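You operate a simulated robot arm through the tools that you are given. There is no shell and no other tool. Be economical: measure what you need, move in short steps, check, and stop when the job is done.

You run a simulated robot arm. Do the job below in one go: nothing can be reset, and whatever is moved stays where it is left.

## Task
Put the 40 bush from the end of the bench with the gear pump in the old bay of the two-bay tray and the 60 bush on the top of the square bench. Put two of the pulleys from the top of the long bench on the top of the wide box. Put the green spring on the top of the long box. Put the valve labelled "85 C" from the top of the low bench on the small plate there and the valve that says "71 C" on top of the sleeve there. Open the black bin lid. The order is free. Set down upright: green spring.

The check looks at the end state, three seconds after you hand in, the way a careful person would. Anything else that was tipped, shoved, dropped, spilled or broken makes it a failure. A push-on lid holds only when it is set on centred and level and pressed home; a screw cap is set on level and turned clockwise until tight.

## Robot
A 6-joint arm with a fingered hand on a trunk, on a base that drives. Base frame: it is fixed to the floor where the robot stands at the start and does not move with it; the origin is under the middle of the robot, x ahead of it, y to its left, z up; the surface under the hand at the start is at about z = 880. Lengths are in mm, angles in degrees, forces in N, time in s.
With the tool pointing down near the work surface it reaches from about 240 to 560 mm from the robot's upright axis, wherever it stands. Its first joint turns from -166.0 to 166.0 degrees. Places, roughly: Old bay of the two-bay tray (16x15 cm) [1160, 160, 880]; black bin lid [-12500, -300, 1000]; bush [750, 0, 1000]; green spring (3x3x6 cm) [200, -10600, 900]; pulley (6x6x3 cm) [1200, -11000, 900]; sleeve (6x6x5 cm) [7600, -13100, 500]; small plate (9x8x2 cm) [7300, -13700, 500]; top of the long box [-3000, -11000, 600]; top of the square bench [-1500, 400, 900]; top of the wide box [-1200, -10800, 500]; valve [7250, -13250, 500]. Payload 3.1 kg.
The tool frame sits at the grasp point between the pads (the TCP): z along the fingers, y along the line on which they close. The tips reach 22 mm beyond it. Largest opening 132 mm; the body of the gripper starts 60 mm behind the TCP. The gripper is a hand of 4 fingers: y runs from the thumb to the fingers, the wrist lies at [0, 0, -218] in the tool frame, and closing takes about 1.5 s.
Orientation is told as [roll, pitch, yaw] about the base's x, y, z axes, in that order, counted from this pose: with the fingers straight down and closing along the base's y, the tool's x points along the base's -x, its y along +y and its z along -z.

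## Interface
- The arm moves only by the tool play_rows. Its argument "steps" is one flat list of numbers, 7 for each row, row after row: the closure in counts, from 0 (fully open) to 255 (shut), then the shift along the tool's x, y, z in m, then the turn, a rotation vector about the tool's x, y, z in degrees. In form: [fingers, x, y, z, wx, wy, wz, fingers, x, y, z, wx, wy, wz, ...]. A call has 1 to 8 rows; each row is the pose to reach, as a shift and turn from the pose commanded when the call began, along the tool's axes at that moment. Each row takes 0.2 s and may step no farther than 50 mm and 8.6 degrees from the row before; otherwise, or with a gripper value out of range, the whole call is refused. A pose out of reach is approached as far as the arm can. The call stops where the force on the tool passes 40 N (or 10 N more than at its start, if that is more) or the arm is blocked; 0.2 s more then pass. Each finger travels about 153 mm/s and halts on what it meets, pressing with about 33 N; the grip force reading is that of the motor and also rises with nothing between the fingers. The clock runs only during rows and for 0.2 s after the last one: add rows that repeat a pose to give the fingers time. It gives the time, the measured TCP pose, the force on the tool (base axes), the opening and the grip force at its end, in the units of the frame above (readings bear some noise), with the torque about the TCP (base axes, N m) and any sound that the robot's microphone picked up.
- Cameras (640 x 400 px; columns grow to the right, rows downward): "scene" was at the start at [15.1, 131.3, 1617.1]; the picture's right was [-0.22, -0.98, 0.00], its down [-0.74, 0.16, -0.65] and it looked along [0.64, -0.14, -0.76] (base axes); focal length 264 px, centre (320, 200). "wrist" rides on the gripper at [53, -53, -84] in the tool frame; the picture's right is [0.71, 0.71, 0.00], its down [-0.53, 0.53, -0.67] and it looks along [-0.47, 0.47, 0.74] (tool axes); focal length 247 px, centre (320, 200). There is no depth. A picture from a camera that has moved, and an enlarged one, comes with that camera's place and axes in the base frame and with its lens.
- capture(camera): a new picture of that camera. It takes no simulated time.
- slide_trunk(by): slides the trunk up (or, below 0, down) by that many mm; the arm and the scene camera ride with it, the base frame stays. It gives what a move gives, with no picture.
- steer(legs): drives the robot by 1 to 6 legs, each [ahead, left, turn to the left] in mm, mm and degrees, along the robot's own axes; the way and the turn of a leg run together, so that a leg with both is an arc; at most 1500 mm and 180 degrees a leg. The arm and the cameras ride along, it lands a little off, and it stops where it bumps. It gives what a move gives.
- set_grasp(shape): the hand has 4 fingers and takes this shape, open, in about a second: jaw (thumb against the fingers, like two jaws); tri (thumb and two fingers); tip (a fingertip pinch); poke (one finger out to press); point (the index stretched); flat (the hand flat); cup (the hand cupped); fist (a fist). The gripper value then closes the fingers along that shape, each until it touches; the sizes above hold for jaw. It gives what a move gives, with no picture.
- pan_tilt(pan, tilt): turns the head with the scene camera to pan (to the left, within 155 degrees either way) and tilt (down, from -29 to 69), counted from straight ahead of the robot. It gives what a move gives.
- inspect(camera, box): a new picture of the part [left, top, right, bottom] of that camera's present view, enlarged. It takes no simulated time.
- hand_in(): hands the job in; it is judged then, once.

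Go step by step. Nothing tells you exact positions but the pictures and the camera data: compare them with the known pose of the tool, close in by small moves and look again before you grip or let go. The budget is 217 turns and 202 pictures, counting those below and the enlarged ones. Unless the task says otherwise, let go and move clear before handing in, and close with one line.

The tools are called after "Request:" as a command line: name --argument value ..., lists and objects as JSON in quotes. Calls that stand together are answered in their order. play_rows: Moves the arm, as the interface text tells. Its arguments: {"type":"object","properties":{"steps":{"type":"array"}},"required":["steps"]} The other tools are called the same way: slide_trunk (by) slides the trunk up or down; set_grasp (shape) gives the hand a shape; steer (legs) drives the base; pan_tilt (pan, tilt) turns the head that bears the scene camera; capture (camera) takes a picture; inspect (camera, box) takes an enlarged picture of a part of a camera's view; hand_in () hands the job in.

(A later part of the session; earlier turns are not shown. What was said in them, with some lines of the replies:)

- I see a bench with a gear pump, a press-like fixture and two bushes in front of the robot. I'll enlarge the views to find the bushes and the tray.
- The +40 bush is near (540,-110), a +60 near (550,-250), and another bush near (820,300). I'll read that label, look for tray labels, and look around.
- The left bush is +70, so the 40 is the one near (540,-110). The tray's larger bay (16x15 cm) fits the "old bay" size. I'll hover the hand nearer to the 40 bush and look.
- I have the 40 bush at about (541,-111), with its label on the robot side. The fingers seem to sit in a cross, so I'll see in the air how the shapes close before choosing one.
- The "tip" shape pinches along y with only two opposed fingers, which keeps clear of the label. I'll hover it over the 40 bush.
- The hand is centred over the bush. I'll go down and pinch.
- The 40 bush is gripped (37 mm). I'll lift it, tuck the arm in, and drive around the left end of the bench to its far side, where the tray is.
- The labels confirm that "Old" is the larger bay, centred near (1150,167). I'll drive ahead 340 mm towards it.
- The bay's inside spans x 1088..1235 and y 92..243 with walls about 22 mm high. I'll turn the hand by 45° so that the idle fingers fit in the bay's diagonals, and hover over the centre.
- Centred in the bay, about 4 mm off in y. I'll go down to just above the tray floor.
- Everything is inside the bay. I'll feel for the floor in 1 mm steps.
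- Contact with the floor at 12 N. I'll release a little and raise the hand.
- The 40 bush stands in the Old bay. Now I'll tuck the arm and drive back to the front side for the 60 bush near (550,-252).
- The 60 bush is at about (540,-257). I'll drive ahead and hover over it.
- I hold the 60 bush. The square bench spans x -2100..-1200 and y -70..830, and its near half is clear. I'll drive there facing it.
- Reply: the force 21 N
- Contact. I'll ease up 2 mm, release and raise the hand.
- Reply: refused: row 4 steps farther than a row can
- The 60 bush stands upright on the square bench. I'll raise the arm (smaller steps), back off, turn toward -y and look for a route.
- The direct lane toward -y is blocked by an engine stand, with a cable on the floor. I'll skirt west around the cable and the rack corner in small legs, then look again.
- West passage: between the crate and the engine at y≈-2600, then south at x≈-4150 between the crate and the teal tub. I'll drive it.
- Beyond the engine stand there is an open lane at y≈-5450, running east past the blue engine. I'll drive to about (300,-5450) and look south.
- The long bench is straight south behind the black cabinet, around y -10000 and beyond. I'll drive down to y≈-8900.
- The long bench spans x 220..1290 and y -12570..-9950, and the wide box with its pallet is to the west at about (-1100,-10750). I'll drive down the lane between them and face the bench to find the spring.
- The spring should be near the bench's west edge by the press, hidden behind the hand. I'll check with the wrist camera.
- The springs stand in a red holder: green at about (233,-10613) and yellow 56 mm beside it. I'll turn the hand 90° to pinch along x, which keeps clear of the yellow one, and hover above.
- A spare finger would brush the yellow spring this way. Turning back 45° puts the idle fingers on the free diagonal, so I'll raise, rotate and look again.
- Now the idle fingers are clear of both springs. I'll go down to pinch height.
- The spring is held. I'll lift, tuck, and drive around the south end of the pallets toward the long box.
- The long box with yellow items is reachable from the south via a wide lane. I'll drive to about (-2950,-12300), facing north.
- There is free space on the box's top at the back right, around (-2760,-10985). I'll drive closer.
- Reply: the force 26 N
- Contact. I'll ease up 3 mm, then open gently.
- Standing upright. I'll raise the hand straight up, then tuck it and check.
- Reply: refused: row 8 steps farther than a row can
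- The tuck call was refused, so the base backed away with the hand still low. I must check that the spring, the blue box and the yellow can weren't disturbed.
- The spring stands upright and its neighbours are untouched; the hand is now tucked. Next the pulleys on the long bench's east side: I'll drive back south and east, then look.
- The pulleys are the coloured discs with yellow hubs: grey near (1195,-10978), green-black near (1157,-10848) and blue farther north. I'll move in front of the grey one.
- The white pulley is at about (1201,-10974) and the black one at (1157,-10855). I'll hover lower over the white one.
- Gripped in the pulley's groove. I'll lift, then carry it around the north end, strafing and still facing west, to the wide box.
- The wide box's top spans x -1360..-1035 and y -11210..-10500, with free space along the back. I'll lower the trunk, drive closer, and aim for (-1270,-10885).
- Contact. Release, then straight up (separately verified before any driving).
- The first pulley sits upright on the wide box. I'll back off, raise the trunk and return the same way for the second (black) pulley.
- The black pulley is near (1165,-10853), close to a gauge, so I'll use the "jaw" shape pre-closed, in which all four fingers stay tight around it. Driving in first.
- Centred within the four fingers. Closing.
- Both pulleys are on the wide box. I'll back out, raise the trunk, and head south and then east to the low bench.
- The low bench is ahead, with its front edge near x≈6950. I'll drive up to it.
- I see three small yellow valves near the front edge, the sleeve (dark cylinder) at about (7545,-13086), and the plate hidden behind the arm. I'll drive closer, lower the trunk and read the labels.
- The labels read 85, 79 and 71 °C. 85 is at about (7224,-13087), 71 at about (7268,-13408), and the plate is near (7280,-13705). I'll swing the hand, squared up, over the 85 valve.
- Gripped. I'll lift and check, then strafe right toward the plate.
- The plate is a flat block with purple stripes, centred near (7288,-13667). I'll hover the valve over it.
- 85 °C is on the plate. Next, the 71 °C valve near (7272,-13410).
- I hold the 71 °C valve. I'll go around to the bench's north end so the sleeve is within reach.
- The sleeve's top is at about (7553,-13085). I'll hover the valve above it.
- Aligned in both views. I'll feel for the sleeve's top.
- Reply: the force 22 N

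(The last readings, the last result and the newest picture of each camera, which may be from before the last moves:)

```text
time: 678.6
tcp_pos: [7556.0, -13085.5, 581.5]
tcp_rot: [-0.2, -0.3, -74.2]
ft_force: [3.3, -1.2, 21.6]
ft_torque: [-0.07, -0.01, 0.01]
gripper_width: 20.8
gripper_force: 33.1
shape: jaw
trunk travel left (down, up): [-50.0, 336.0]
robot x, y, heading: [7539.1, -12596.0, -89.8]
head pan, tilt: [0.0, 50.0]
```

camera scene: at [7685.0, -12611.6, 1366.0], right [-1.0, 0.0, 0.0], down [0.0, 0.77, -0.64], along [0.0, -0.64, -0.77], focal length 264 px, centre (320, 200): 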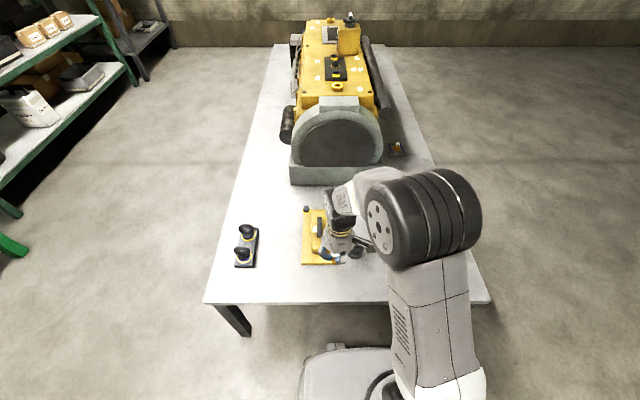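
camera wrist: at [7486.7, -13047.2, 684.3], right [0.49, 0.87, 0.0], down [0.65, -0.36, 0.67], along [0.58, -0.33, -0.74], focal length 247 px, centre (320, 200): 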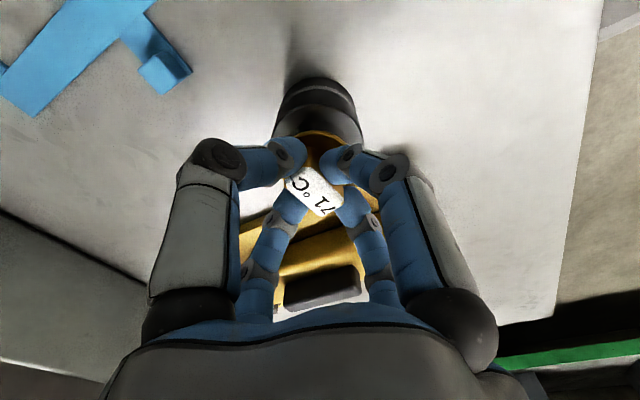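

Request:
play_rows --steps '[255, 0, 0, -0.002, 0, 0, 0, 225, 0, 0, -0.002, 0, 0, 0, 200, 0, 0, -0.002, 0, 0, 0, 170, 0, 0, -0.002, 0, 0, 0, 140, 0, 0, -0.002, 0, 0, 0, 110, 0, 0, -0.002, 0, 0, 0, 110, 0, 0, -0.002, 0, 0, 0]'

Request:
play_rows --steps '[110, 0, 0, -0.02, 0, 0, 0, 110, 0, 0, -0.05, 0, 0, 0, 110, 0, 0, -0.09, 0, 0, 0, 110, 0, 0, -0.13, 0, 0, 0, 110, 0.03, 0.02, -0.15, 0, 0, 0, 110, 0.06, 0.04, -0.17, 0, 0, 0, 110, 0.09, 0.06, -0.18, 0, 0, 0]'

Request:
capture --camera "wrist"

Request:
inspect --camera "scene" --box '[300, 190, 420, 270]'

```text
time: 680.2
tcp_pos: [7554.8, -13084.3, 582.2]
tcp_rot: [0.0, -0.1, -74.1]
ft_force: [0.3, 0.2, 0.2]
ft_torque: [0.01, -0.04, -0.03]
gripper_width: 74.4
gripper_force: 0.1
shape: jaw
trunk travel left (down, up): [-50.0, 336.0]
robot x, y, heading: [7540.9, -12594.9, -90.4]
head pan, tilt: [0.0, 50.0]
```

```text
time: 681.8
tcp_pos: [7590.3, -12979.3, 763.1]
tcp_rot: [-0.2, 0.0, -74.3]
ft_force: [-0.2, 0.4, 0.8]
ft_torque: [-0.02, 0.0, -0.02]
gripper_width: 74.5
gripper_force: 0.1
shape: jaw
trunk travel left (down, up): [-50.0, 336.0]
robot x, y, heading: [7535.1, -12594.8, -90.3]
head pan, tilt: [0.0, 50.0]
```

```text
40 pictures are left
camera wrist: at [7523.3, -12942.4, 847.2], right [0.49, 0.87, 0.0], down [0.65, -0.36, 0.67], along [0.58, -0.33, -0.74], focal length 247 px, centre (320, 200)
```

wrist: 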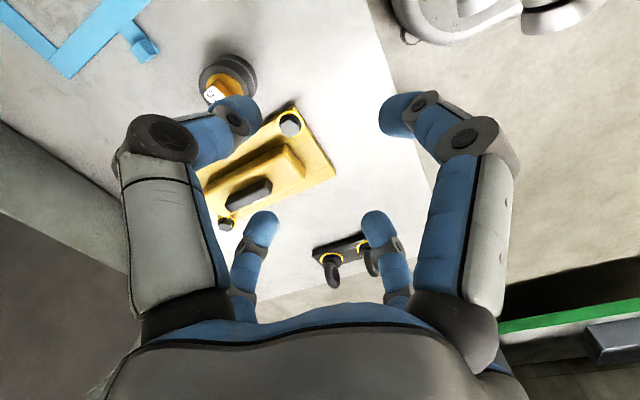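

```text
5.00 times, centred on (360, 230) of scene
camera zoom: at [7685.1, -12610.3, 1366.0], right [-1.0, 0.0, 0.0], down [0.0, 0.77, -0.64], along [0.0, -0.64, -0.77], focal length 1318 px, centre (120, 50)
```

zoom: 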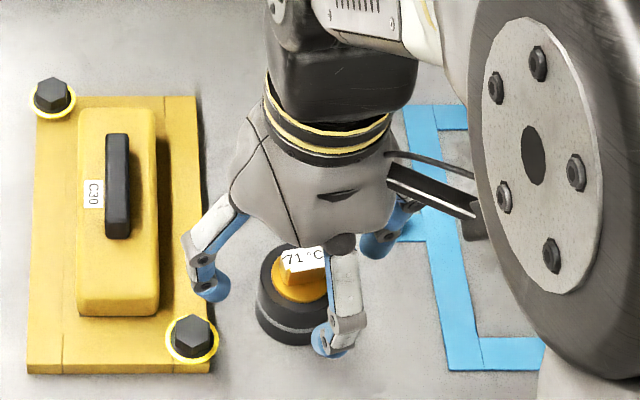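

71 °C sits centred on the sleeve. Remaining: the black bin lid near (-12500,-300). I'll raise the trunk and start the long drive back west.

Request:
slide_trunk --by 250

Request:
steer --legs '[[-300, 0, 0], [0, 0, -89.8], [1500, 0, 0], [1500, 0, 0], [1500, 0, 0], [1200, 0, 0]]'

```text
time: 684.4
tcp_pos: [7590.2, -12979.6, 1012.1]
tcp_rot: [-0.1, 0.0, -74.2]
ft_force: [-1.0, -1.6, -0.8]
ft_torque: [0.01, 0.01, 0.01]
gripper_width: 74.6
gripper_force: 0.0
shape: jaw
trunk travel left (down, up): [-300.0, 86.0]
robot x, y, heading: [7540.3, -12595.8, -90.2]
head pan, tilt: [0.0, 50.0]
```

```text
time: 716.9
tcp_pos: [1492.3, -12016.2, 1012.8]
tcp_rot: [-0.1, 0.0, -168.5]
ft_force: [0.2, 0.6, 0.7]
ft_torque: [0.0, -0.01, -0.02]
gripper_width: 74.6
gripper_force: 0.1
shape: jaw
trunk travel left (down, up): [-300.0, 86.0]
robot x, y, heading: [1880.5, -11996.3, 175.8]
head pan, tilt: [0.0, 50.0]
```

Request:
steer --legs '[[0, 0, 4.2], [0, -1500, 0], [0, -1500, 0], [0, -400, 0], [1400, 0, 0], [0, -1400, 0]]'

```text
time: 747.1
tcp_pos: [73.6, -7239.4, 1013.5]
tcp_rot: [0.0, 0.0, -164.5]
ft_force: [-0.2, -0.3, 0.4]
ft_torque: [-0.02, 0.02, 0.04]
gripper_width: 74.6
gripper_force: 0.0
shape: jaw
trunk travel left (down, up): [-300.0, 86.0]
robot x, y, heading: [459.1, -7191.9, 179.6]
head pan, tilt: [0.0, 50.0]
```

Request:
steer --legs '[[0, -1500, 0], [0, -230, 0], [1500, 0, 0], [1500, 0, 0], [440, 0, 0], [600, -590, 0]]'

Request:
pan_tilt --pan 0 --tilt 12

Request:
capture --camera "scene"

```text
time: 776.5
tcp_pos: [-4038.5, -4979.8, 1012.7]
tcp_rot: [0.0, 0.0, -164.2]
ft_force: [-0.7, 0.6, -0.1]
ft_torque: [0.06, -0.02, -0.01]
gripper_width: 74.9
gripper_force: 0.0
shape: jaw
trunk travel left (down, up): [-300.0, 86.0]
robot x, y, heading: [-3647.2, -4928.2, 180.0]
head pan, tilt: [0.0, 50.0]
```

```text
time: 777.6
tcp_pos: [-4036.7, -4979.0, 1011.6]
tcp_rot: [0.0, 0.0, -164.2]
ft_force: [-0.8, -0.3, -0.4]
ft_torque: [-0.02, 0.02, 0.01]
gripper_width: 74.4
gripper_force: 0.0
shape: jaw
trunk travel left (down, up): [-300.0, 86.0]
robot x, y, heading: [-3652.3, -4927.7, 179.4]
head pan, tilt: [0.0, 12.0]
```

```text
38 pictures are left
camera scene: at [-3686.2, -5075.1, 1674.9], right [0.0, 1.0, 0.0], down [0.21, 0.0, -0.98], along [-0.98, 0.0, -0.21], focal length 264 px, centre (320, 200)
```

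scene: 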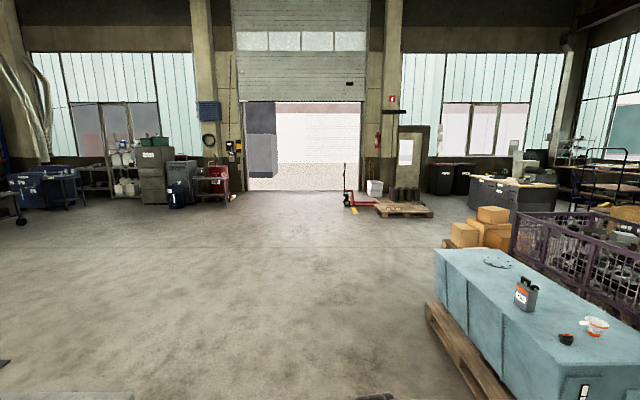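

Request:
inspect --camera "scene" --box '[330, 140, 570, 250]'

```text
2.67 times, centred on (450, 195) of scene
camera zoom: at [-3686.2, -5075.1, 1674.9], right [0.0, 1.0, 0.0], down [0.21, 0.0, -0.98], along [-0.98, 0.0, -0.21], focal length 703 px, centre (-27, 213)
```

zoom: 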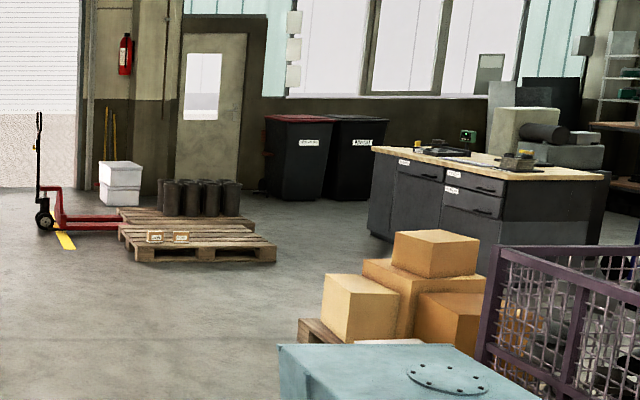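

The black-lidded bin stands right of the red-lidded one, front face near x≈-12250, y≈-450. I'll drive along y≈-4930, then cut north between the pallets and the desk.

Request:
steer --legs '[[1500, 0, 0.6], [1500, 0, 0], [1500, 0, 0], [720, 0, 0], [0, -900, 0]]'

Request:
pan_tilt --pan -45 --tilt 25

Request:
capture --camera "scene"

```text
time: 806.9
tcp_pos: [-9234.9, -3995.4, 1013.1]
tcp_rot: [0.0, 0.0, -164.1]
ft_force: [0.5, -0.1, 0.3]
ft_torque: [0.01, -0.01, 0.02]
gripper_width: 74.7
gripper_force: 0.1
shape: jaw
trunk travel left (down, up): [-300.0, 86.0]
robot x, y, heading: [-8847.6, -3946.4, 179.8]
head pan, tilt: [0.0, 12.0]
```

```text
time: 808.0
tcp_pos: [-9235.6, -3993.5, 1013.6]
tcp_rot: [-0.1, 0.0, -164.2]
ft_force: [0.8, -0.3, -0.6]
ft_torque: [0.02, -0.01, -0.01]
gripper_width: 74.7
gripper_force: 0.1
shape: jaw
trunk travel left (down, up): [-300.0, 86.0]
robot x, y, heading: [-8848.5, -3946.7, 179.5]
head pan, tilt: [-45.0, 25.0]
```

```text
36 pictures are left
camera scene: at [-8854.9, -4025.3, 1653.8], right [0.71, 0.71, 0.0], down [0.3, -0.3, -0.91], along [-0.64, 0.64, -0.42], focal length 264 px, centre (320, 200)
```

scene: 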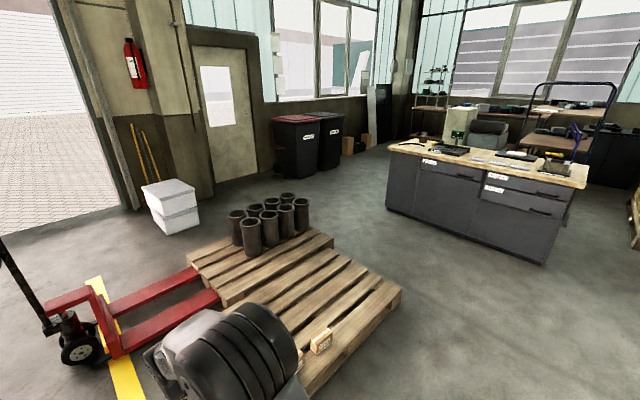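

Request:
steer --legs '[[0, -1500, 0.4], [0, -850, 0], [1500, 0, 0], [1150, 0, 0], [0, -1200, 0]]'

Request:
pan_tilt --pan 0 --tilt 35

Request:
capture --camera "scene"

```text
time: 838.0
tcp_pos: [-12040.6, -571.6, 1013.5]
tcp_rot: [0.0, 0.0, -162.2]
ft_force: [0.0, -0.6, 0.4]
ft_torque: [0.02, -0.02, 0.03]
gripper_width: 74.8
gripper_force: 0.0
shape: jaw
trunk travel left (down, up): [-300.0, 86.0]
robot x, y, heading: [-11658.0, -505.0, -178.1]
head pan, tilt: [-45.0, 25.0]
```

```text
time: 839.1
tcp_pos: [-12040.5, -571.9, 1012.8]
tcp_rot: [-0.2, 0.0, -162.2]
ft_force: [-0.4, -0.3, 0.8]
ft_torque: [-0.02, -0.01, 0.02]
gripper_width: 74.6
gripper_force: 0.1
shape: jaw
trunk travel left (down, up): [-300.0, 86.0]
robot x, y, heading: [-11654.8, -505.0, -178.3]
head pan, tilt: [0.0, 35.0]
```

```text
35 pictures are left
camera scene: at [-11680.8, -655.2, 1638.1], right [-0.03, 1.0, 0.0], down [0.57, 0.02, -0.82], along [-0.82, -0.02, -0.57], focal length 264 px, centre (320, 200)
```

scene: 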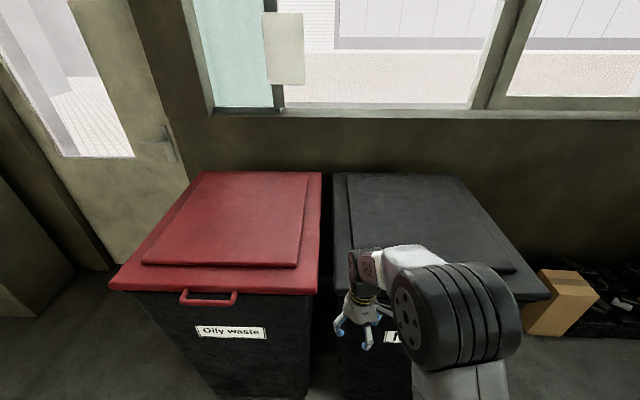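

Request:
capture --camera "wrist"

Request:
steer --legs '[[-250, -190, -1.7]]'

Request:
capture --camera "wrist"

Request:
capture --camera "scene"

```text
34 pictures are left
camera wrist: at [-12006.5, -505.0, 1097.2], right [0.89, -0.46, 0.0], down [-0.34, -0.66, 0.67], along [-0.31, -0.59, -0.74], focal length 247 px, centre (320, 200)
```

wrist: 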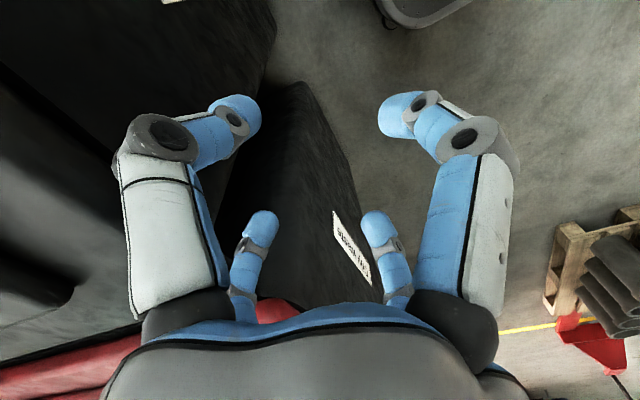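

```text
time: 841.2
tcp_pos: [-11800.1, -368.1, 1012.6]
tcp_rot: [0.0, 0.1, -163.5]
ft_force: [0.7, 0.6, 0.7]
ft_torque: [-0.03, -0.02, 0.01]
gripper_width: 74.7
gripper_force: 0.0
shape: jaw
trunk travel left (down, up): [-300.0, 86.0]
robot x, y, heading: [-11416.7, -312.6, -179.6]
head pan, tilt: [0.0, 35.0]
```

```text
33 pictures are left
camera wrist: at [-11763.9, -301.7, 1097.3], right [0.88, -0.48, 0.0], down [-0.35, -0.65, 0.67], along [-0.32, -0.59, -0.74], focal length 247 px, centre (320, 200)
```

wrist: 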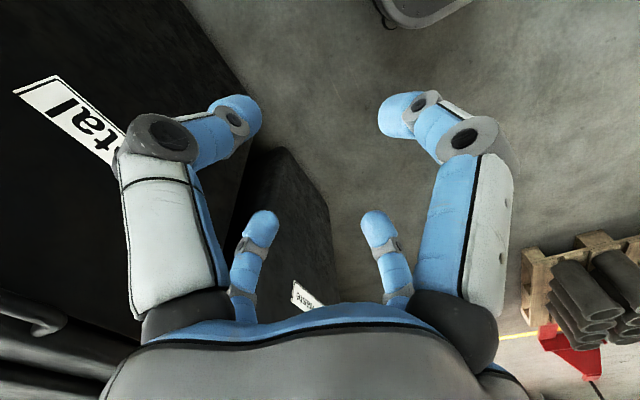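

```text
32 pictures are left
camera scene: at [-11441.4, -459.2, 1638.1], right [-0.01, 1.0, 0.0], down [0.57, 0.0, -0.82], along [-0.82, -0.01, -0.57], focal length 264 px, centre (320, 200)
```

scene: 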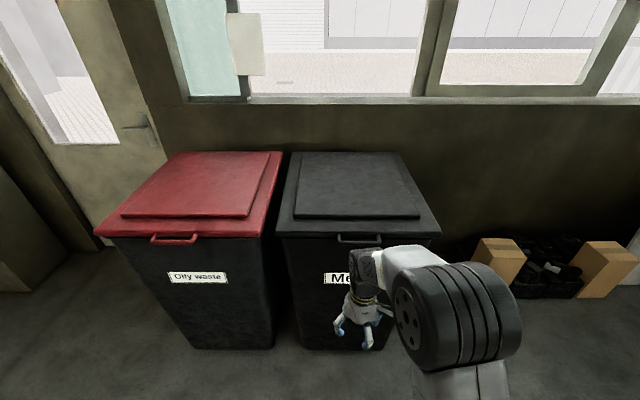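

Request:
inspect --camera "scene" --box '[270, 200, 450, 290]'

Request:
inspect --camera "scene" --box '[130, 210, 220, 270]'

```text
3.56 times, centred on (360, 245) of scene
camera zoom: at [-11441.4, -459.2, 1638.1], right [-0.01, 1.0, 0.0], down [0.57, 0.0, -0.82], along [-0.82, -0.01, -0.57], focal length 937 px, centre (178, 40)
```

zoom: 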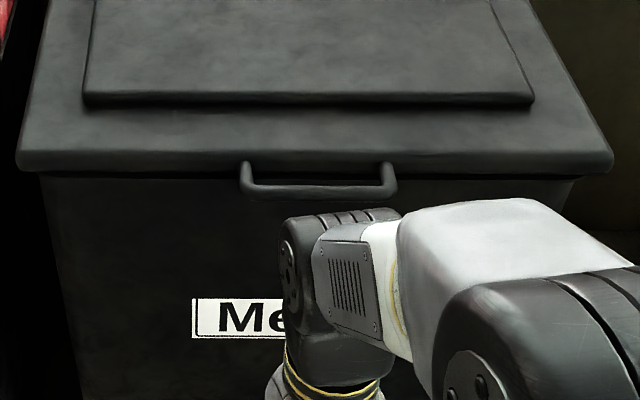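

```text
6.67 times, centred on (175, 240) of scene
camera zoom: at [-11441.4, -459.2, 1638.1], right [-0.01, 1.0, 0.0], down [0.57, 0.0, -0.82], along [-0.82, -0.01, -0.57], focal length 1757 px, centre (1287, -67)
```

zoom: 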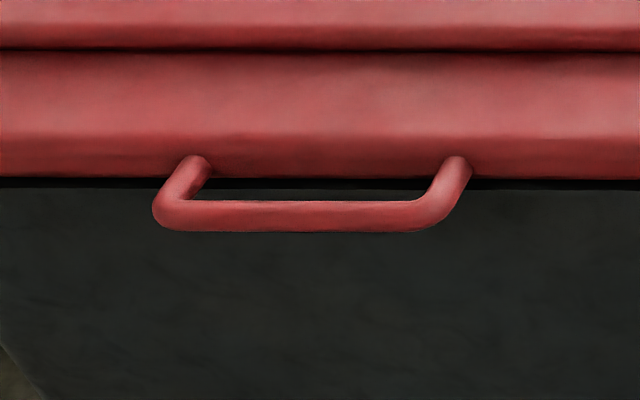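

The black lid's front lip is at x≈-12135, z≈1010 with a U-shaped handle, and it hinges at the back (x≈-12830). From the front I couldn't swing it past vertical, so I'll work from its free north side. First a look there.

Request:
pan_tilt --pan -50 --tilt 35

Request:
capture --camera "scene"

```text
time: 842.4
tcp_pos: [-11800.9, -367.7, 1012.6]
tcp_rot: [-0.1, -0.1, -163.6]
ft_force: [-0.1, -0.6, 0.0]
ft_torque: [0.03, -0.03, -0.01]
gripper_width: 74.7
gripper_force: 0.0
shape: jaw
trunk travel left (down, up): [-300.0, 86.0]
robot x, y, heading: [-11412.6, -312.4, -179.8]
head pan, tilt: [-50.0, 35.0]
```

```text
29 pictures are left
camera scene: at [-11411.4, -392.2, 1638.1], right [0.76, 0.65, 0.0], down [0.37, -0.44, -0.82], along [-0.53, 0.62, -0.57], focal length 264 px, centre (320, 200)
```

scene: 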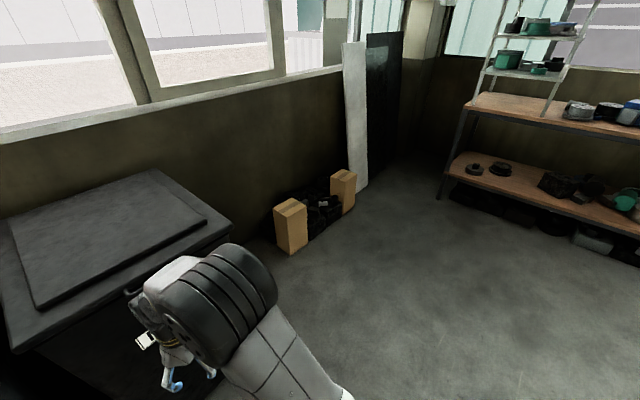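

The north side is free except for a carton near (-12620,630). I'll stand at about (-12370,330), heading -120°, with the closed fingers pointing forward and slightly up as a prod. First I'll move the base to a clear spot and re-pose the arm.

Request:
steer --legs '[[0, -642, 0], [0, 0, 60]]'

Request:
slide_trunk --by -100

Request:
play_rows --steps '[255, 0, 0, -0.02, 0, 0, 8, 255, 0, 0, -0.04, 0, 0, 16, 255, 0, 0, -0.06, 0, 0, 16.3, 255, 0, 0, -0.06, 0, 0, 16.3]'

```text
time: 848.6
tcp_pos: [-11565.3, -44.8, 1013.5]
tcp_rot: [-0.2, 0.0, -104.1]
ft_force: [-0.4, -0.2, -0.3]
ft_torque: [0.0, -0.02, 0.0]
gripper_width: 74.5
gripper_force: 0.0
shape: jaw
trunk travel left (down, up): [-300.0, 86.0]
robot x, y, heading: [-11421.0, 317.3, -120.1]
head pan, tilt: [-50.0, 35.0]
```

```text
time: 849.9
tcp_pos: [-11566.3, -44.0, 913.8]
tcp_rot: [0.0, 0.0, -104.1]
ft_force: [-0.3, 0.5, 0.3]
ft_torque: [0.02, 0.0, 0.03]
gripper_width: 74.7
gripper_force: 0.1
shape: jaw
trunk travel left (down, up): [-200.0, 186.0]
robot x, y, heading: [-11416.3, 315.2, -120.2]
head pan, tilt: [-50.0, 35.0]
```

```text
time: 850.9
tcp_pos: [-11565.6, -43.9, 974.3]
tcp_rot: [-0.1, -0.1, -120.4]
ft_force: [-0.9, 0.5, 0.4]
ft_torque: [-0.06, 0.01, 0.01]
gripper_width: 0.1
gripper_force: 33.3
shape: jaw
trunk travel left (down, up): [-200.0, 186.0]
robot x, y, heading: [-11421.7, 317.6, -120.0]
head pan, tilt: [-50.0, 35.0]
```

Request:
play_rows --steps '[255, -0.0303, 0, -0.0021, 0, -8, 0, 255, -0.0601, 0, -0.0084, 0, -16, 0, 255, -0.0887, 0, -0.0189, 0, -24, 0, 255, -0.1155, 0, -0.0331, 0, -32, 0, 255, -0.1401, 0, -0.051, 0, -40, 0, 255, -0.162, 0, -0.0721, 0, -48, 0, 255, -0.1807, 0, -0.0961, 0, -56, 0, 255, -0.1959, 0, -0.1224, 0, -64, 0]'

```text
time: 852.7
tcp_pos: [-11664.7, -210.6, 1095.4]
tcp_rot: [2.0, -63.8, -122.9]
ft_force: [0.2, -0.4, 0.8]
ft_torque: [0.01, 0.0, -0.02]
gripper_width: 0.2
gripper_force: 33.6
shape: jaw
trunk travel left (down, up): [-200.0, 186.0]
robot x, y, heading: [-11414.2, 314.9, -120.1]
head pan, tilt: [-50.0, 35.0]
```

Request:
play_rows --steps '[255, -0.0303, 0, -0.0021, 0, -8, 0, 255, -0.0601, 0, -0.0084, 0, -16, 0, 255, -0.0887, 0, -0.0189, 0, -24, 0, 255, -0.1155, 0, -0.0331, 0, -32, 0, 255, -0.1401, 0, -0.051, 0, -40, 0, 255, -0.162, 0, -0.0721, 0, -48, 0]'

```text
time: 854.1
tcp_pos: [-11642.9, -228.8, 1280.2]
tcp_rot: [178.8, -68.2, 59.6]
ft_force: [0.0, 0.5, -0.5]
ft_torque: [0.0, 0.0, 0.03]
gripper_width: 0.1
gripper_force: 32.8
shape: jaw
out of reach, approached as far as the arm can: row 4, 5, 6
trunk travel left (down, up): [-200.0, 186.0]
robot x, y, heading: [-11417.6, 316.2, -120.1]
head pan, tilt: [-50.0, 35.0]
```

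Pose reached. I'll lower the trunk (to use it later for lifting) and move the hand to the pre-contact pose relative to the robot.

Request:
slide_trunk --by -100

Request:
play_rows --steps '[255, 0.022, 0.0123, -0.0371, 0, 0, 0, 255, 0.044, 0.0246, -0.0743, 0, 0, 0, 255, 0.066, 0.0369, -0.1114, 0, 0, 0, 255, 0.088, 0.0491, -0.1486, 0, 0, 0, 255, 0.11, 0.0614, -0.1857, 0, 0, 0, 255, 0.132, 0.0737, -0.2229, 0, 0, 0, 255, 0.154, 0.086, -0.26, 0, 0, 0, 255, 0.154, 0.086, -0.26, 0, 0, 0]'

```text
time: 855.4
tcp_pos: [-11643.1, -227.6, 1177.8]
tcp_rot: [178.9, -68.4, 59.5]
ft_force: [-0.1, -0.7, 0.4]
ft_torque: [-0.01, -0.02, 0.02]
gripper_width: 0.0
gripper_force: 32.1
shape: jaw
trunk travel left (down, up): [-100.0, 286.0]
robot x, y, heading: [-11416.0, 319.3, -119.9]
head pan, tilt: [-50.0, 35.0]
```

```text
time: 857.2
tcp_pos: [-11470.6, -116.3, 939.9]
tcp_rot: [178.8, -68.3, 59.5]
ft_force: [0.6, -0.5, 0.5]
ft_torque: [0.01, -0.02, 0.01]
gripper_width: 0.1
gripper_force: 33.4
shape: jaw
trunk travel left (down, up): [-100.0, 286.0]
robot x, y, heading: [-11415.4, 314.2, -120.4]
head pan, tilt: [-50.0, 35.0]
```

Request:
steer --legs '[[-145, -84, 0], [426, -739, 0]]'

Request:
pan_tilt --pan 20 --tilt 45

Request:
capture --camera "scene"

Request:
capture --camera "wrist"

```text
time: 862.8
tcp_pos: [-12323.7, 48.8, 940.5]
tcp_rot: [178.9, -68.3, 59.7]
ft_force: [-0.1, 0.2, -0.2]
ft_torque: [0.02, 0.01, -0.01]
gripper_width: 0.0
gripper_force: 32.9
shape: jaw
trunk travel left (down, up): [-100.0, 286.0]
robot x, y, heading: [-12273.8, 479.7, -120.0]
head pan, tilt: [-50.0, 35.0]
```

```text
time: 864.2
tcp_pos: [-12322.8, 48.5, 940.9]
tcp_rot: [178.9, -68.3, 59.6]
ft_force: [-0.1, -0.4, -0.7]
ft_torque: [-0.01, -0.03, -0.01]
gripper_width: 0.3
gripper_force: 33.1
shape: jaw
trunk travel left (down, up): [-100.0, 286.0]
robot x, y, heading: [-12270.0, 481.5, -120.2]
head pan, tilt: [20.0, 45.0]
```

```text
28 pictures are left
camera scene: at [-12128.3, 379.4, 1423.6], right [-0.98, 0.17, 0.0], down [0.12, 0.7, -0.71], along [-0.12, -0.7, -0.71], focal length 264 px, centre (320, 200)
```

scene: 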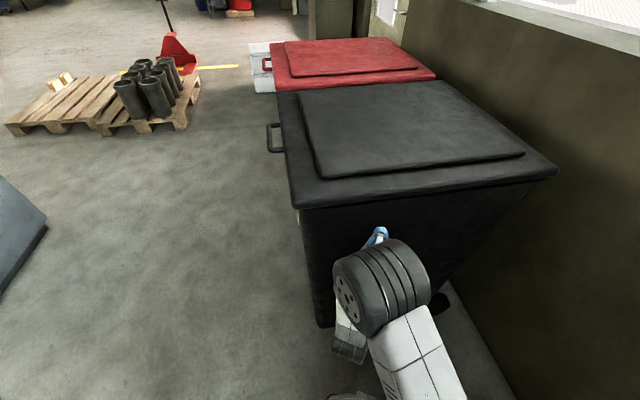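

```text
27 pictures are left
camera wrist: at [-12338.6, 124.9, 859.6], right [0.47, -0.59, -0.65], down [0.87, 0.42, 0.25], along [0.13, -0.68, 0.72], focal length 247 px, centre (320, 200)
```

wrist: 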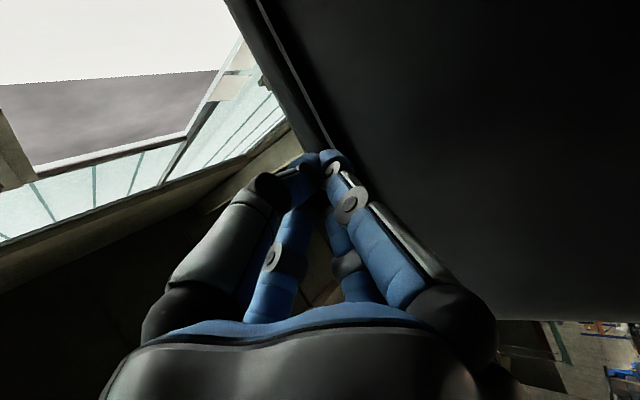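

The prod tip is just below and outside the lid's right edge (y≈-33). I'll push in under the overhang.

Request:
play_rows --steps '[255, 0.0049, 0.0075, 0.0121, 0, 0, 0, 255, 0.0098, 0.015, 0.0241, 0, 0, 0, 255, 0.0146, 0.0225, 0.0362, 0, 0, 0, 255, 0.0195, 0.03, 0.0482, 0, 0, 0, 255, 0.0211, 0.0325, 0.0523, 0, 0, 0, 255, 0.0228, 0.035, 0.0563, 0, 0, 0, 255, 0.0244, 0.0375, 0.0603, 0, 0, 0]'

Request:
capture --camera "wrist"

```text
time: 865.6
tcp_pos: [-12326.3, -14.8, 938.8]
tcp_rot: [179.5, -68.4, 58.7]
ft_force: [3.0, 20.7, 1.8]
ft_torque: [-0.14, 0.03, -0.11]
gripper_width: 0.0
gripper_force: 32.6
shape: jaw
trunk travel left (down, up): [-100.0, 286.0]
robot x, y, heading: [-12270.1, 482.7, -120.2]
head pan, tilt: [20.0, 45.0]
stopped in row 7: the force on the tool passed its limit at 45 N (the readings are from after the stop); the commanded pose is now the measured one
```

```text
26 pictures are left
camera wrist: at [-12340.7, 62.4, 859.0], right [0.47, -0.6, -0.66], down [0.88, 0.42, 0.24], along [0.13, -0.69, 0.72], focal length 247 px, centre (320, 200)
```

wrist: 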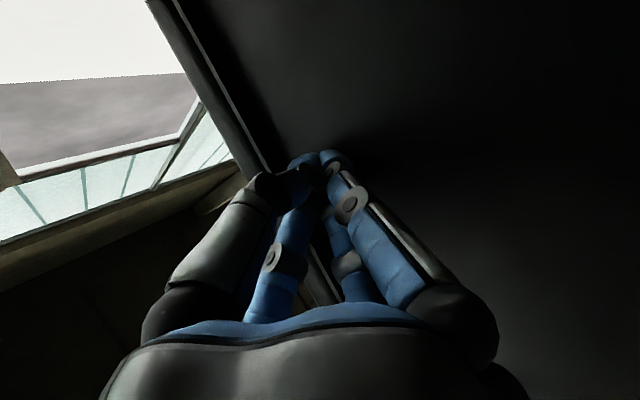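

Request:
play_rows --steps '[255, -0.0013, -0.002, -0.0032, 0, 0, 0, 255, -0.0152, -0.002, 0.0024, 0, 0, 0, 255, -0.0291, -0.002, 0.0081, 0, 0, 0, 255, -0.043, -0.002, 0.0137, 0, 0, 0, 255, -0.0569, -0.002, 0.0193, 0, 0, 0, 255, -0.0708, -0.002, 0.0249, 0, 0, 0]'

Request:
capture --camera "scene"

```text
time: 867.0
tcp_pos: [-12327.2, -16.2, 1012.5]
tcp_rot: [179.8, -68.6, 58.7]
ft_force: [-0.2, -0.6, -3.2]
ft_torque: [0.06, 0.01, -0.01]
gripper_width: 0.0
gripper_force: 32.7
shape: jaw
trunk travel left (down, up): [-100.0, 286.0]
robot x, y, heading: [-12269.2, 479.5, -120.1]
head pan, tilt: [20.0, 45.0]
```

```text
25 pictures are left
camera scene: at [-12128.2, 379.5, 1423.6], right [-0.98, 0.17, 0.0], down [0.12, 0.7, -0.71], along [-0.12, -0.7, -0.71], focal length 264 px, centre (320, 200)
```

scene: 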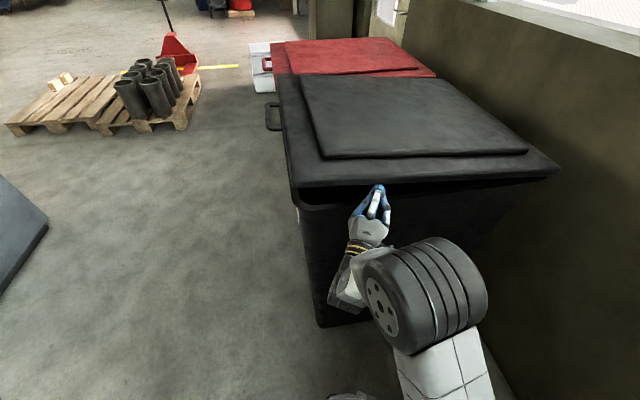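

The lid is lifting with only about 3 N. I'll continue up and reach further under it.

Request:
play_rows --steps '[255, -0.0139, 0, 0.0056, 0, 0, 0, 255, -0.0278, 0, 0.0113, 0, 0, 0, 255, -0.0417, 0, 0.0169, 0, 0, 0, 255, -0.0556, 0, 0.0225, 0, 0, 0, 255, -0.0584, 0.01, 0.0424, 0, 0, 0, 255, -0.0612, 0.02, 0.0622, 0, 0, 0, 255, -0.0686, 0.03, 0.0838, 0, 0, 0, 255, -0.0776, 0.0375, 0.1016, 0, 0, 0]'

Request:
slide_trunk --by 130

Request:
capture --camera "scene"

```text
time: 868.8
tcp_pos: [-12330.4, -93.3, 1121.9]
tcp_rot: [179.7, -68.6, 58.7]
ft_force: [0.4, 1.0, -2.5]
ft_torque: [0.03, 0.02, -0.01]
gripper_width: 0.1
gripper_force: 33.6
shape: jaw
trunk travel left (down, up): [-100.0, 286.0]
robot x, y, heading: [-12269.5, 482.1, -119.7]
head pan, tilt: [20.0, 45.0]
```

```text
time: 870.4
tcp_pos: [-12330.0, -92.2, 1251.0]
tcp_rot: [179.5, -68.6, 58.7]
ft_force: [0.5, -0.1, 0.1]
ft_torque: [-0.01, -0.02, -0.01]
gripper_width: 0.0
gripper_force: 32.6
shape: jaw
trunk travel left (down, up): [-230.0, 156.0]
robot x, y, heading: [-12269.4, 484.6, -120.3]
head pan, tilt: [20.0, 45.0]
```

```text
24 pictures are left
camera scene: at [-12127.9, 379.8, 1553.4], right [-0.98, 0.17, 0.0], down [0.12, 0.7, -0.71], along [-0.12, -0.7, -0.71], focal length 264 px, centre (320, 200)
```

scene: 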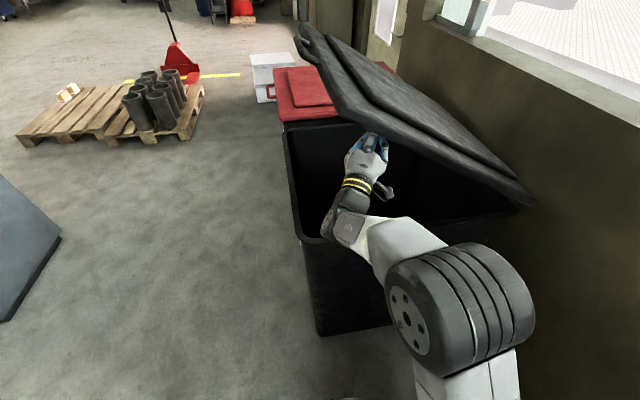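

Request:
play_rows --steps '[255, -0.0076, -0.0165, 0.0133, 0, 0, 0, 255, -0.0151, -0.0329, 0.0266, 0, 0, 0, 255, -0.0227, -0.0494, 0.0399, 0, 0, 0, 255, -0.0302, -0.0658, 0.0532, 0, 0, 0, 255, -0.0378, -0.0823, 0.0665, 0, 0, 0, 255, -0.0453, -0.0987, 0.0798, 0, 0, 0, 255, -0.0529, -0.1152, 0.0931, 0, 0, 0, 255, -0.0604, -0.1316, 0.1064, 0, 0, 0]'

Request:
capture --camera "scene"

```text
time: 872.2
tcp_pos: [-12483.7, -89.2, 1347.5]
tcp_rot: [179.5, -68.6, 58.7]
ft_force: [1.4, 0.8, -1.2]
ft_torque: [0.0, 0.01, 0.03]
gripper_width: 0.1
gripper_force: 33.3
shape: jaw
trunk travel left (down, up): [-230.0, 156.0]
robot x, y, heading: [-12269.1, 482.9, -120.2]
head pan, tilt: [20.0, 45.0]
```

```text
23 pictures are left
camera scene: at [-12128.3, 380.0, 1553.3], right [-0.98, 0.17, 0.0], down [0.12, 0.7, -0.71], along [-0.12, -0.7, -0.71], focal length 264 px, centre (320, 200)
```

scene: 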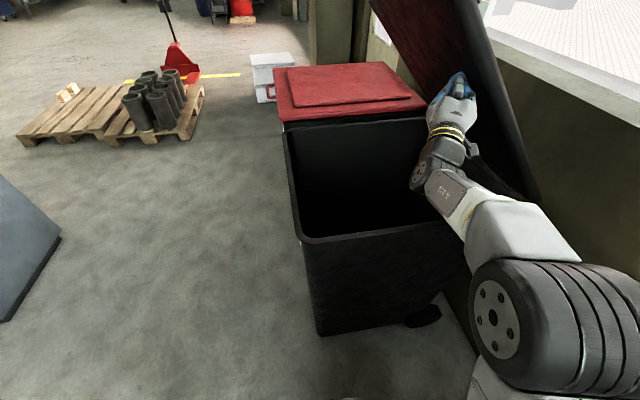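

Request:
play_rows --steps '[255, 0.0013, -0.019, 0.0113, 0, 0, 0, 255, 0.0026, -0.0381, 0.0226, 0, 0, 0, 255, 0.0039, -0.0571, 0.0339, 0, 0, 0, 255, 0.0052, -0.0762, 0.0452, 0, 0, 0, 255, 0.0065, -0.0952, 0.0565, 0, 0, 0, 255, 0.0078, -0.1143, 0.0678, 0, 0, 0, 255, 0.0091, -0.1333, 0.0791, 0, 0, 0, 255, 0.0104, -0.1524, 0.0904, 0, 0, 0]'

Request:
capture --camera "scene"

```text
time: 874.0
tcp_pos: [-12632.2, -130.6, 1393.4]
tcp_rot: [176.8, -69.5, 58.8]
ft_force: [-0.9, 0.2, -0.7]
ft_torque: [-0.01, 0.0, 0.01]
gripper_width: 0.1
gripper_force: 32.9
shape: jaw
out of reach, approached as far as the arm can: row 3, 4, 5, 6, 7, 8
trunk travel left (down, up): [-230.0, 156.0]
robot x, y, heading: [-12272.1, 481.6, -120.1]
head pan, tilt: [20.0, 45.0]
```

```text
22 pictures are left
camera scene: at [-12129.7, 379.2, 1553.4], right [-0.98, 0.17, 0.0], down [0.12, 0.7, -0.71], along [-0.12, -0.7, -0.71], focal length 264 px, centre (320, 200)
```

scene: 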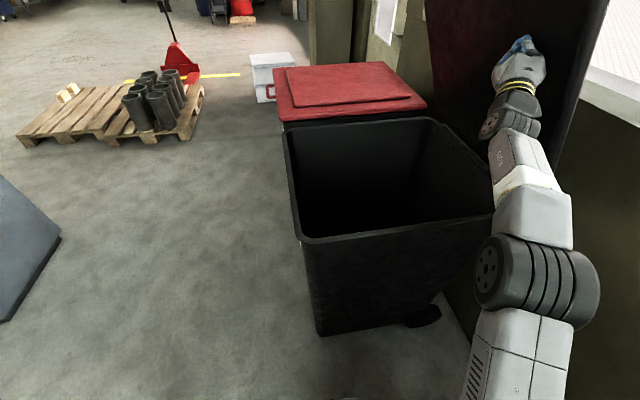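

The lid is near 75–80° and the arm is at its limit. I'll drive the base about 190 mm forward to push it past vertical.

Request:
steer --legs '[[150, -60, 0]]'

Request:
capture --camera "scene"

```text
time: 875.5
tcp_pos: [-12757.1, -231.6, 1394.2]
tcp_rot: [176.8, -69.5, 58.8]
ft_force: [0.5, 0.1, 0.2]
ft_torque: [-0.02, 0.0, 0.0]
gripper_width: 0.0
gripper_force: 33.2
shape: jaw
trunk travel left (down, up): [-230.0, 156.0]
robot x, y, heading: [-12396.7, 382.0, -120.0]
head pan, tilt: [20.0, 45.0]
```

```text
21 pictures are left
camera scene: at [-12257.2, 279.2, 1553.4], right [-0.99, 0.17, 0.0], down [0.12, 0.7, -0.71], along [-0.12, -0.7, -0.71], focal length 264 px, centre (320, 200)
```

scene: 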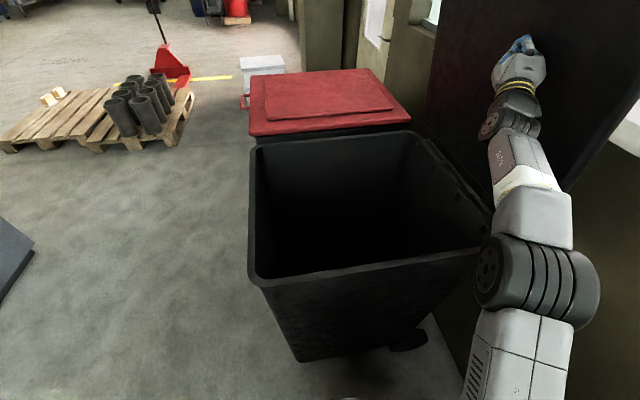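

Request:
play_rows --steps '[255, -0.006, -0.023, -0.0145, 0, 0, 0, 255, -0.012, -0.046, -0.029, 0, 0, 0, 255, -0.0175, -0.069, -0.0434, 0, 0, 0, 255, -0.023, -0.092, -0.0578, 0, 0, 0, 255, -0.029, -0.115, -0.0722, 0, 0, 0, 255, -0.035, -0.138, -0.0867, 0, 0, 0]'

Request:
capture --camera "scene"

```text
time: 876.9
tcp_pos: [-12757.5, -142.4, 1428.1]
tcp_rot: [172.0, -70.5, 59.3]
ft_force: [0.5, -0.4, 0.2]
ft_torque: [0.0, -0.03, -0.04]
gripper_width: 0.1
gripper_force: 32.8
shape: jaw
out of reach, approached as far as the arm can: row 1, 2, 3, 4, 5, 6
trunk travel left (down, up): [-230.0, 156.0]
robot x, y, heading: [-12398.8, 380.7, -120.1]
head pan, tilt: [20.0, 45.0]
```

```text
20 pictures are left
camera scene: at [-12255.6, 280.8, 1553.3], right [-0.99, 0.17, 0.0], down [0.12, 0.7, -0.71], along [-0.12, -0.7, -0.71], focal length 264 px, centre (320, 200)
```

scene: 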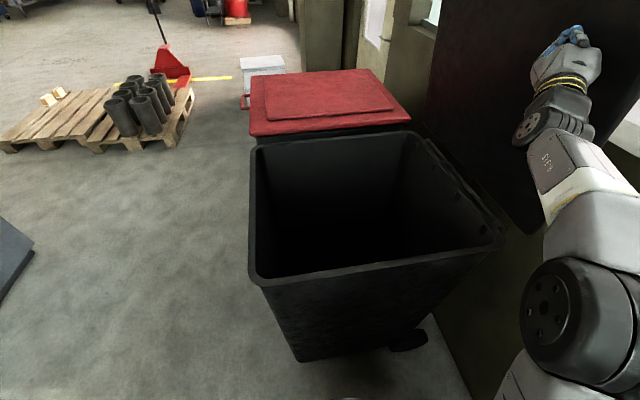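

The lid is at about 85°. Turning the base 9° to the right will sweep the prod further back.

Request:
steer --legs '[[0, 0, -9]]'

Request:
capture --camera "scene"

```text
time: 877.9
tcp_pos: [-12835.0, -81.1, 1427.2]
tcp_rot: [172.0, -70.7, 50.3]
ft_force: [-0.2, 0.0, -0.4]
ft_torque: [0.0, -0.02, 0.04]
gripper_width: 0.2
gripper_force: 33.0
shape: jaw
trunk travel left (down, up): [-230.0, 156.0]
robot x, y, heading: [-12399.7, 379.7, -129.1]
head pan, tilt: [20.0, 45.0]
```

```text
19 pictures are left
camera scene: at [-12273.7, 259.1, 1553.3], right [-0.95, 0.32, 0.0], down [0.23, 0.67, -0.71], along [-0.23, -0.67, -0.71], focal length 264 px, centre (320, 200)
```

scene: 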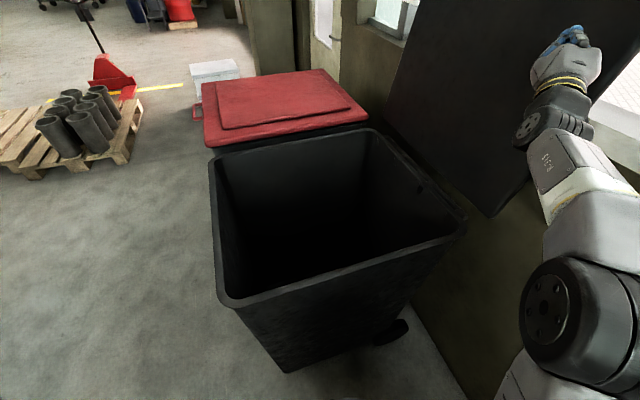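

The lid looks past vertical (~100°). I'll withdraw the hand by turning back, and check that it stays.

Request:
steer --legs '[[0, 0, 9], [-150, 60, 0]]'

Request:
capture --camera "scene"

```text
time: 880.0
tcp_pos: [-12631.3, -41.1, 1429.0]
tcp_rot: [172.1, -70.6, 59.0]
ft_force: [0.1, -0.8, 0.9]
ft_torque: [0.04, 0.01, 0.0]
gripper_width: 0.0
gripper_force: 32.7
shape: jaw
trunk travel left (down, up): [-230.0, 156.0]
robot x, y, heading: [-12273.5, 482.1, -119.9]
head pan, tilt: [20.0, 45.0]
```

```text
18 pictures are left
camera scene: at [-12128.7, 381.3, 1553.2], right [-0.98, 0.17, 0.0], down [0.12, 0.7, -0.71], along [-0.12, -0.7, -0.71], focal length 264 px, centre (320, 200)
```

scene: 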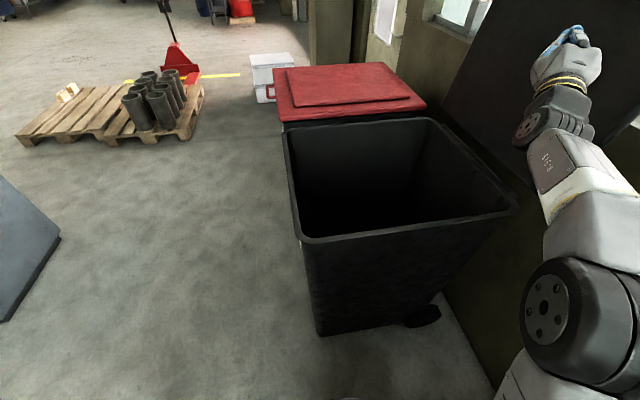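

The lid stays open by itself. I'll back further away and take a last look.

Request:
steer --legs '[[0, 500, 0], [-150, 0, 0]]'

Request:
pan_tilt --pan -25 --tilt 25

Request:
capture --camera "scene"

```text
time: 883.8
tcp_pos: [-12134.5, -150.2, 1429.9]
tcp_rot: [172.1, -70.7, 58.9]
ft_force: [0.2, 0.5, 0.0]
ft_torque: [0.0, -0.02, 0.02]
gripper_width: 0.0
gripper_force: 32.9
shape: jaw
trunk travel left (down, up): [-230.0, 156.0]
robot x, y, heading: [-11779.2, 374.2, -119.9]
head pan, tilt: [20.0, 45.0]
```

```text
time: 885.0
tcp_pos: [-12136.3, -150.1, 1428.7]
tcp_rot: [172.1, -70.6, 59.1]
ft_force: [-0.1, -0.4, 0.4]
ft_torque: [-0.03, 0.01, -0.02]
gripper_width: 0.1
gripper_force: 33.0
shape: jaw
trunk travel left (down, up): [-230.0, 156.0]
robot x, y, heading: [-11776.7, 375.1, -120.1]
head pan, tilt: [-25.0, 25.0]
```

```text
17 pictures are left
camera scene: at [-11694.8, 298.0, 1583.8], right [-0.57, 0.82, 0.0], down [0.35, 0.24, -0.91], along [-0.74, -0.52, -0.42], focal length 264 px, centre (320, 200)
```

scene: 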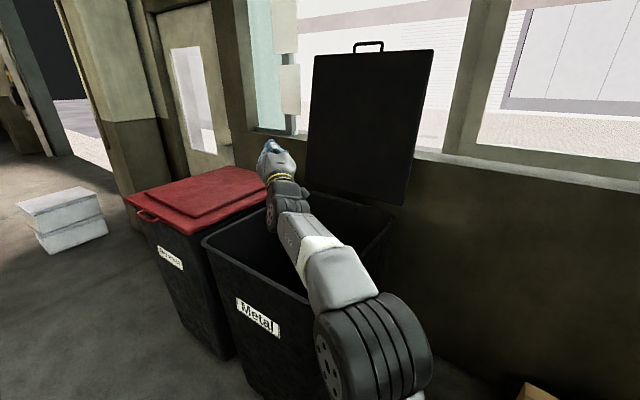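

The lid stands open against its stop. I'll move clear, then hand in.

Request:
steer --legs '[[-350, 100, 0]]'

Request:
capture --camera "scene"

```text
time: 887.3
tcp_pos: [-11877.6, 102.0, 1428.1]
tcp_rot: [172.1, -70.6, 58.8]
ft_force: [0.3, 0.8, 0.0]
ft_torque: [0.03, 0.0, 0.0]
gripper_width: 0.1
gripper_force: 33.2
shape: jaw
trunk travel left (down, up): [-230.0, 156.0]
robot x, y, heading: [-11511.7, 621.2, -120.4]
head pan, tilt: [-25.0, 25.0]
```

```text
16 pictures are left
camera scene: at [-11433.6, 549.4, 1583.9], right [-0.57, 0.82, 0.0], down [0.35, 0.24, -0.91], along [-0.75, -0.52, -0.42], focal length 264 px, centre (320, 200)
```

scene: 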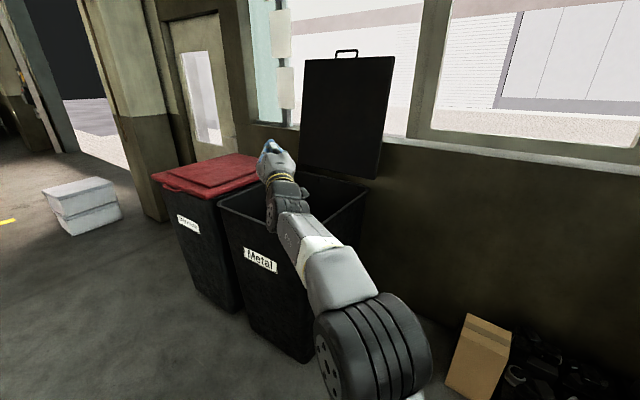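

All placements are done, the lid stays open and the hand is clear, so I'm handing in.

Request:
hand_in

```text
The job is handed in.
```

All seven items are placed as asked and the black bin lid is open; the job is handed in, and I haven't seen the result of the check.
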